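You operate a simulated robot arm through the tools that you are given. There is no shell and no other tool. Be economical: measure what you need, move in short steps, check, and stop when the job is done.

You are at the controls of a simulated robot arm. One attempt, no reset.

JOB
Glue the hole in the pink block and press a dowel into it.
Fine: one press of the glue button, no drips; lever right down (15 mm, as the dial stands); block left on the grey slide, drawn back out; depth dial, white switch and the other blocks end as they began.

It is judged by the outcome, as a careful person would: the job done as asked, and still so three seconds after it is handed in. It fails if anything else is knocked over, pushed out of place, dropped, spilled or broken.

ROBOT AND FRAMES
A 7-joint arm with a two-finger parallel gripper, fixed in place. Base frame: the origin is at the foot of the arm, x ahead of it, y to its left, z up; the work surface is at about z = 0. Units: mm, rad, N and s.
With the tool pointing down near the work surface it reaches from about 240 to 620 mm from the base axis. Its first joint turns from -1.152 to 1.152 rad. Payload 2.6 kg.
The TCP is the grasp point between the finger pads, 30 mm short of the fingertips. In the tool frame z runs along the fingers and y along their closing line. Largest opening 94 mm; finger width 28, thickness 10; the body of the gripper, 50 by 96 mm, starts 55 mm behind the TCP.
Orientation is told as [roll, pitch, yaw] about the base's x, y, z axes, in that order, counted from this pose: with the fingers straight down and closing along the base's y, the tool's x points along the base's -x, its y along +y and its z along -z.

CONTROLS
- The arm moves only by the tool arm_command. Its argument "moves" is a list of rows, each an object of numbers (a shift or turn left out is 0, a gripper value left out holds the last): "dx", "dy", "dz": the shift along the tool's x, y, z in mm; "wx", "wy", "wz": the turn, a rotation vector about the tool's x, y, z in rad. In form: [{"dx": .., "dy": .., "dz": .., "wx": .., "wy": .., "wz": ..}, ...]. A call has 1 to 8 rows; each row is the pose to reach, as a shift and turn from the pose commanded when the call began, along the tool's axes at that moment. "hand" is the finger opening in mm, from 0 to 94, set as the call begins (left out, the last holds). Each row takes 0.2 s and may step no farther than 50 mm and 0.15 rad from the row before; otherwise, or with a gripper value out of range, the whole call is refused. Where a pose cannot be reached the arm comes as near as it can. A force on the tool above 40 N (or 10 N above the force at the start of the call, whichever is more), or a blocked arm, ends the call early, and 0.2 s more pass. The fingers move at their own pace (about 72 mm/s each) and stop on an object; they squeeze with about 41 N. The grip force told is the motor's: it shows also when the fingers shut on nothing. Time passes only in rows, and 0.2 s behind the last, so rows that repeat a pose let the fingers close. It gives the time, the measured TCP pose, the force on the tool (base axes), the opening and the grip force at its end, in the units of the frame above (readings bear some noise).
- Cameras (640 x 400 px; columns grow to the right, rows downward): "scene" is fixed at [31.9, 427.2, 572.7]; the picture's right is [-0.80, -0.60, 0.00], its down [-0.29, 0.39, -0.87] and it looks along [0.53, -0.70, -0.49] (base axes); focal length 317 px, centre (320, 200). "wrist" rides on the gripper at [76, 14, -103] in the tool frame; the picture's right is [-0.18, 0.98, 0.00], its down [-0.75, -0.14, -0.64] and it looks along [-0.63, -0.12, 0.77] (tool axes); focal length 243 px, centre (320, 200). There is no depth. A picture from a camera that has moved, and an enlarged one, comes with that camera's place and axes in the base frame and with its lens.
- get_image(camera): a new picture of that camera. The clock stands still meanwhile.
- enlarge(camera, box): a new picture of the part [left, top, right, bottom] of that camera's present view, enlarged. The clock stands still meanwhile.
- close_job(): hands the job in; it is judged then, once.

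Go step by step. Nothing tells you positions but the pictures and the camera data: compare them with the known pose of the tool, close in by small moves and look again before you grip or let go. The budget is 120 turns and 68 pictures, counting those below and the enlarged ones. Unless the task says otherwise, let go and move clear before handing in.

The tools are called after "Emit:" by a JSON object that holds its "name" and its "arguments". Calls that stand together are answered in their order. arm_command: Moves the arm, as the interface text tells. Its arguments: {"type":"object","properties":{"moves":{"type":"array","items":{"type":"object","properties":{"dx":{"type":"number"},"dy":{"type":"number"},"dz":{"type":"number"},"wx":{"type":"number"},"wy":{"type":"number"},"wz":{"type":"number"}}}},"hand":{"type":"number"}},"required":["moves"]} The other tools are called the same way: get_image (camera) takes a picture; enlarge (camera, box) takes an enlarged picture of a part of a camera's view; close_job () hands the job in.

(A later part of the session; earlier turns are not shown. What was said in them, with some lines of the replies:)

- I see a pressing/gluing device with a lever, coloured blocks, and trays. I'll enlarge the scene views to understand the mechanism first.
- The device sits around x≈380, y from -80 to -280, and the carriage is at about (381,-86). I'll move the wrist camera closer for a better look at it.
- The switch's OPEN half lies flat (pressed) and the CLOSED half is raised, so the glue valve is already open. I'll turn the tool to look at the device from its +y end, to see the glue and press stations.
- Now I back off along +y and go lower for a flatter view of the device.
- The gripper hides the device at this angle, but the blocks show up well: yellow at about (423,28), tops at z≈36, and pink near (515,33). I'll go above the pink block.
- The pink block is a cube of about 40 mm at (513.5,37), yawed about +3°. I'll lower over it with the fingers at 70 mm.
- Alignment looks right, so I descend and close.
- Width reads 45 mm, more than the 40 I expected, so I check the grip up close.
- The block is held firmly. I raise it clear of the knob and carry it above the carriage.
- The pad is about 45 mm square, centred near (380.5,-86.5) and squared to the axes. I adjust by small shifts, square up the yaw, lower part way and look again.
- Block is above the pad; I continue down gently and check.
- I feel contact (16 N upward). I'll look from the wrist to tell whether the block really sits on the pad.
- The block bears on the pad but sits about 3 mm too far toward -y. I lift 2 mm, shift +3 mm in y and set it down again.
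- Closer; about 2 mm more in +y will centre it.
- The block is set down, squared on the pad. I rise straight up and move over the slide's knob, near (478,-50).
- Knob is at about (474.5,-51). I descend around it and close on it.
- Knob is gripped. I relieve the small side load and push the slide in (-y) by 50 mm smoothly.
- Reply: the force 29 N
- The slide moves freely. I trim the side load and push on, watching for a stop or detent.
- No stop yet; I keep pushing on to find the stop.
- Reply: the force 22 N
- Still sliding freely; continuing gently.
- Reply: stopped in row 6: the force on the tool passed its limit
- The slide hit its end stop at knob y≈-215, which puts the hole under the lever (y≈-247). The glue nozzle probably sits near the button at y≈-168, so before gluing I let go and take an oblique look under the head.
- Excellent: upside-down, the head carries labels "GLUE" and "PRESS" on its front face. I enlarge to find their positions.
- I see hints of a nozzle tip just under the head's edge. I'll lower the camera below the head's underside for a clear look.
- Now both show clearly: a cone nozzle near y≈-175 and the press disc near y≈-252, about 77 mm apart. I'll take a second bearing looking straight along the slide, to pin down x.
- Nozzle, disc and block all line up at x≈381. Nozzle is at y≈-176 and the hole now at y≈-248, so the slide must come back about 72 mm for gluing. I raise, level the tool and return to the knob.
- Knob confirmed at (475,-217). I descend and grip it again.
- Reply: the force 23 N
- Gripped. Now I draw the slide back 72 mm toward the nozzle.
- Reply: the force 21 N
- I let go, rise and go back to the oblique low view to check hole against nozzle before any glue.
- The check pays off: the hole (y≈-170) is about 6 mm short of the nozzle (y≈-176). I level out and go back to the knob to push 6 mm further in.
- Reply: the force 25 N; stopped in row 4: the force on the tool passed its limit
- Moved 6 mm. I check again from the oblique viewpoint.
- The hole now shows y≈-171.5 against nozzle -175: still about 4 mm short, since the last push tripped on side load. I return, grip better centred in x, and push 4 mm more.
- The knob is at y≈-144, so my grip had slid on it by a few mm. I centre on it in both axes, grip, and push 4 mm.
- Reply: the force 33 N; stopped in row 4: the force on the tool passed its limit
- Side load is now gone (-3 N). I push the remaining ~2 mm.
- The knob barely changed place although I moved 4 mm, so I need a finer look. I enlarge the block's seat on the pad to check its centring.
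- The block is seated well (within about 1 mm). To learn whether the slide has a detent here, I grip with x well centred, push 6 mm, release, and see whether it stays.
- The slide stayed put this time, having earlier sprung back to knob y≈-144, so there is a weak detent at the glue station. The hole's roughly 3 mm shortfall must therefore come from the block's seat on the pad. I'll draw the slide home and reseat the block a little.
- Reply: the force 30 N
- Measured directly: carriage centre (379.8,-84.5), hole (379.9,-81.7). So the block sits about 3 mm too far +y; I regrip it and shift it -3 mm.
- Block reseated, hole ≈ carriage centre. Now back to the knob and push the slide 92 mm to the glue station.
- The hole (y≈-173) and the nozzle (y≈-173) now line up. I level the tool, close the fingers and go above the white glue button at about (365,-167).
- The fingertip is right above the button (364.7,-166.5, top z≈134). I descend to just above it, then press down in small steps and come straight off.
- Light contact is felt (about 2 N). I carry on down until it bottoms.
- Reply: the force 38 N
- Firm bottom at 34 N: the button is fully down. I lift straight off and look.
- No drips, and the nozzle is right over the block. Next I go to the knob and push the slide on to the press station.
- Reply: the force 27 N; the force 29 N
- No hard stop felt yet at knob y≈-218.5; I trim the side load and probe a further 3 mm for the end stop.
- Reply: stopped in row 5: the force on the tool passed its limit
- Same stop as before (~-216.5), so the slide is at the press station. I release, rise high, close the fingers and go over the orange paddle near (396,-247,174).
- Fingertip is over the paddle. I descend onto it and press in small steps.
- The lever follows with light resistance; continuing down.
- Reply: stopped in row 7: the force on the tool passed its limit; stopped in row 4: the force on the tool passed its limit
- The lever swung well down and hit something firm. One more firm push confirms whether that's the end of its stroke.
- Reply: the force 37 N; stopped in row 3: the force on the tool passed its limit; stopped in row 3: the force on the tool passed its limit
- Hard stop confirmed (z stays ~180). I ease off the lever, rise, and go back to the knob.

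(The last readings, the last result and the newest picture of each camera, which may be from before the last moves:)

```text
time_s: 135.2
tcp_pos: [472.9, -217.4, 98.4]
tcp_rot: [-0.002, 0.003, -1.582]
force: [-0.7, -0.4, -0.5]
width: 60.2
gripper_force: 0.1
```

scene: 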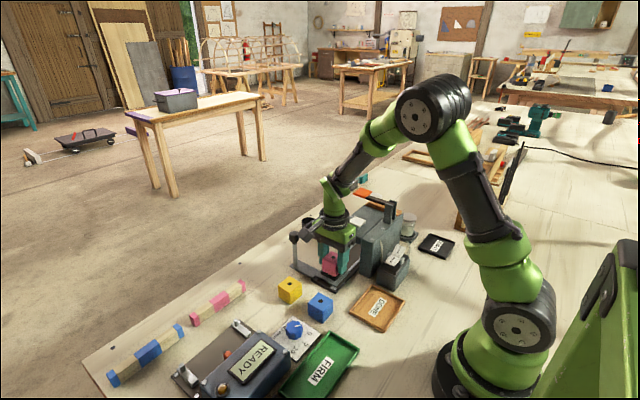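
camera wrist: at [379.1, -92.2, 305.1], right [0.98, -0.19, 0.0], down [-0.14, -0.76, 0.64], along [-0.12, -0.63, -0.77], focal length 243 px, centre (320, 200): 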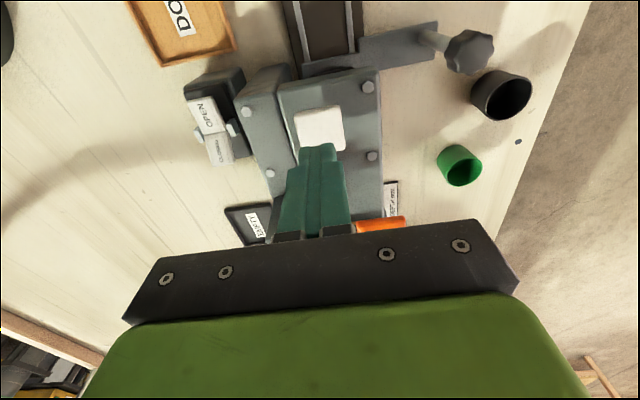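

Emit:
{"name": "arm_command", "arguments": {"moves": [{"dy": 2.4, "wz": -0.01}, {"dy": 2.4, "wz": -0.01}]}}

Emit:
{"name": "arm_command", "arguments": {"moves": [{}, {}, {}], "hand": 10}}

Emit:
{"name": "arm_command", "arguments": {"moves": [{"dx": 4}, {"dx": 10}, {"dx": 18}, {"dx": 26}, {"dx": 34}, {"dx": 42}, {"dx": 50}, {"dx": 56}]}}

```text
time_s: 135.8
tcp_pos: [475.1, -217.3, 98.1]
tcp_rot: [-0.004, 0.003, -1.57]
force: [0.2, -0.5, -0.3]
width: 59.8
gripper_force: 0.1
```

```text
time_s: 136.6
tcp_pos: [475.6, -217.3, 98.4]
tcp_rot: [-0.001, 0.005, -1.571]
force: [3.5, -0.2, -1.7]
width: 24.4
gripper_force: 45.1
```

```text
time_s: 138.4
tcp_pos: [475.0, -161.2, 98.2]
tcp_rot: [-0.001, 0.005, -1.57]
force: [-9.5, 0.0, 14.8]
width: 24.7
gripper_force: 45.2
```

The slide comes out freely; I draw it the rest of the way.

Emit:
{"name": "arm_command", "arguments": {"moves": [{"dx": 6, "dy": -0.3, "dz": -0.4}, {"dx": 14, "dy": -0.3, "dz": -0.4}, {"dx": 22, "dy": -0.3, "dz": -0.4}, {"dx": 30, "dy": -0.3, "dz": -0.4}, {"dx": 38, "dy": -0.3, "dz": -0.4}, {"dx": 46, "dy": -0.3, "dz": -0.4}, {"dx": 54, "dy": -0.3, "dz": -0.4}, {"dx": 60, "dy": -0.3, "dz": -0.4}]}}

Emit:
{"name": "arm_command", "arguments": {"moves": [{"dx": 6}, {"dx": 13}, {"dx": 20}, {"dx": 27}, {"dx": 34}, {"dx": 41}, {"dx": 46}, {"dx": 50}]}}

Emit:
{"name": "arm_command", "arguments": {"moves": [{"dx": 1}, {"dx": 2}, {"dx": 3}, {"dx": 3}]}}

```text
time_s: 140.2
tcp_pos: [474.8, -102.0, 98.6]
tcp_rot: [-0.002, 0.007, -1.569]
force: [-6.0, 0.1, 6.9]
width: 24.6
gripper_force: 45.7
```

```text
time_s: 142.0
tcp_pos: [475.2, -51.0, 98.4]
tcp_rot: [-0.003, 0.006, -1.571]
force: [13.3, -5.3, -20.0]
width: 24.3
gripper_force: 45.2
```

```text
time_s: 143.0
tcp_pos: [474.1, -52.7, 98.2]
tcp_rot: [-0.003, -0.001, -1.573]
force: [11.5, -25.2, -26.3]
width: 24.3
gripper_force: 45.2
```

The slide is against its outer stop (-25 N in y). I ease off, release, rise clear and inspect.

Emit:
{"name": "arm_command", "arguments": {"moves": [{"dx": -2}, {"dx": -2}]}}

Emit:
{"name": "arm_command", "arguments": {"moves": [{}, {}, {}, {"dz": -40}, {"dz": -80}, {"dx": 20, "dy": -30, "dz": -85}, {"dx": 30, "dy": -60, "dz": -85}, {"dx": 30, "dy": -60, "dz": -85}], "hand": 70}}

Emit:
{"name": "enlarge", "arguments": {"camera": "scene", "box": [300, 180, 420, 280]}}

Emit:
{"name": "get_image", "arguments": {"camera": "wrist"}}

```text
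time_s: 143.6
tcp_pos: [474.9, -51.7, 98.2]
tcp_rot: [-0.004, 0.002, -1.568]
force: [7.1, -19.6, -21.9]
width: 24.2
gripper_force: 44.8
```

```text
time_s: 145.4
tcp_pos: [415.1, -19.2, 184.7]
tcp_rot: [-0.003, 0.006, -1.572]
force: [-0.2, 0.1, -0.4]
width: 69.8
gripper_force: 0.1
```

```text
4.00 times, centred on (360, 230) of scene
camera zoom: at [31.9, 427.2, 572.7], right [-0.8, -0.6, 0.0], down [-0.29, 0.39, -0.87], along [0.53, -0.7, -0.49], focal length 1267 px, centre (160, 80)
```

zoom: 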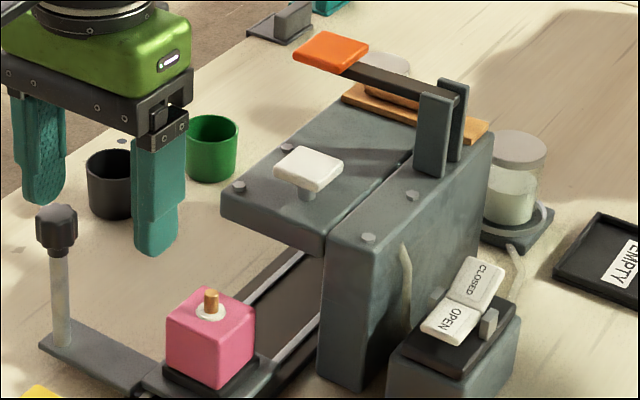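

```text
2 pictures are left
camera wrist: at [429.3, 55.5, 286.7], right [0.98, -0.18, 0.0], down [-0.14, -0.76, 0.64], along [-0.12, -0.63, -0.77], focal length 243 px, centre (320, 200)
```

wrist: 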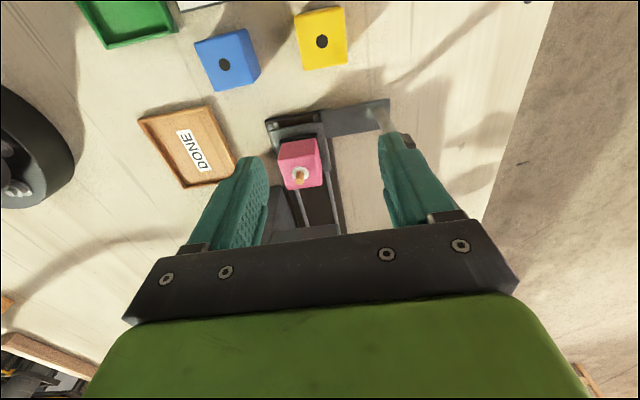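

The pink block sits on the drawn-out slide with a glue ring and a dowel standing in its hole. The lever is back up, the switch still reads OPEN and the other blocks are untouched, so I hand in.

Emit:
{"name": "close_job", "arguments": {}}

```text
The job is handed in.
```

I glued the pink block with one press of the button and pressed a dowel into its hole, with the lever taken down to its hard stop. I didn't measure the 15 mm depth directly.

The block is on the slide, which is drawn fully back out. I saw no drips. The depth dial, white switch and other blocks were left alone.
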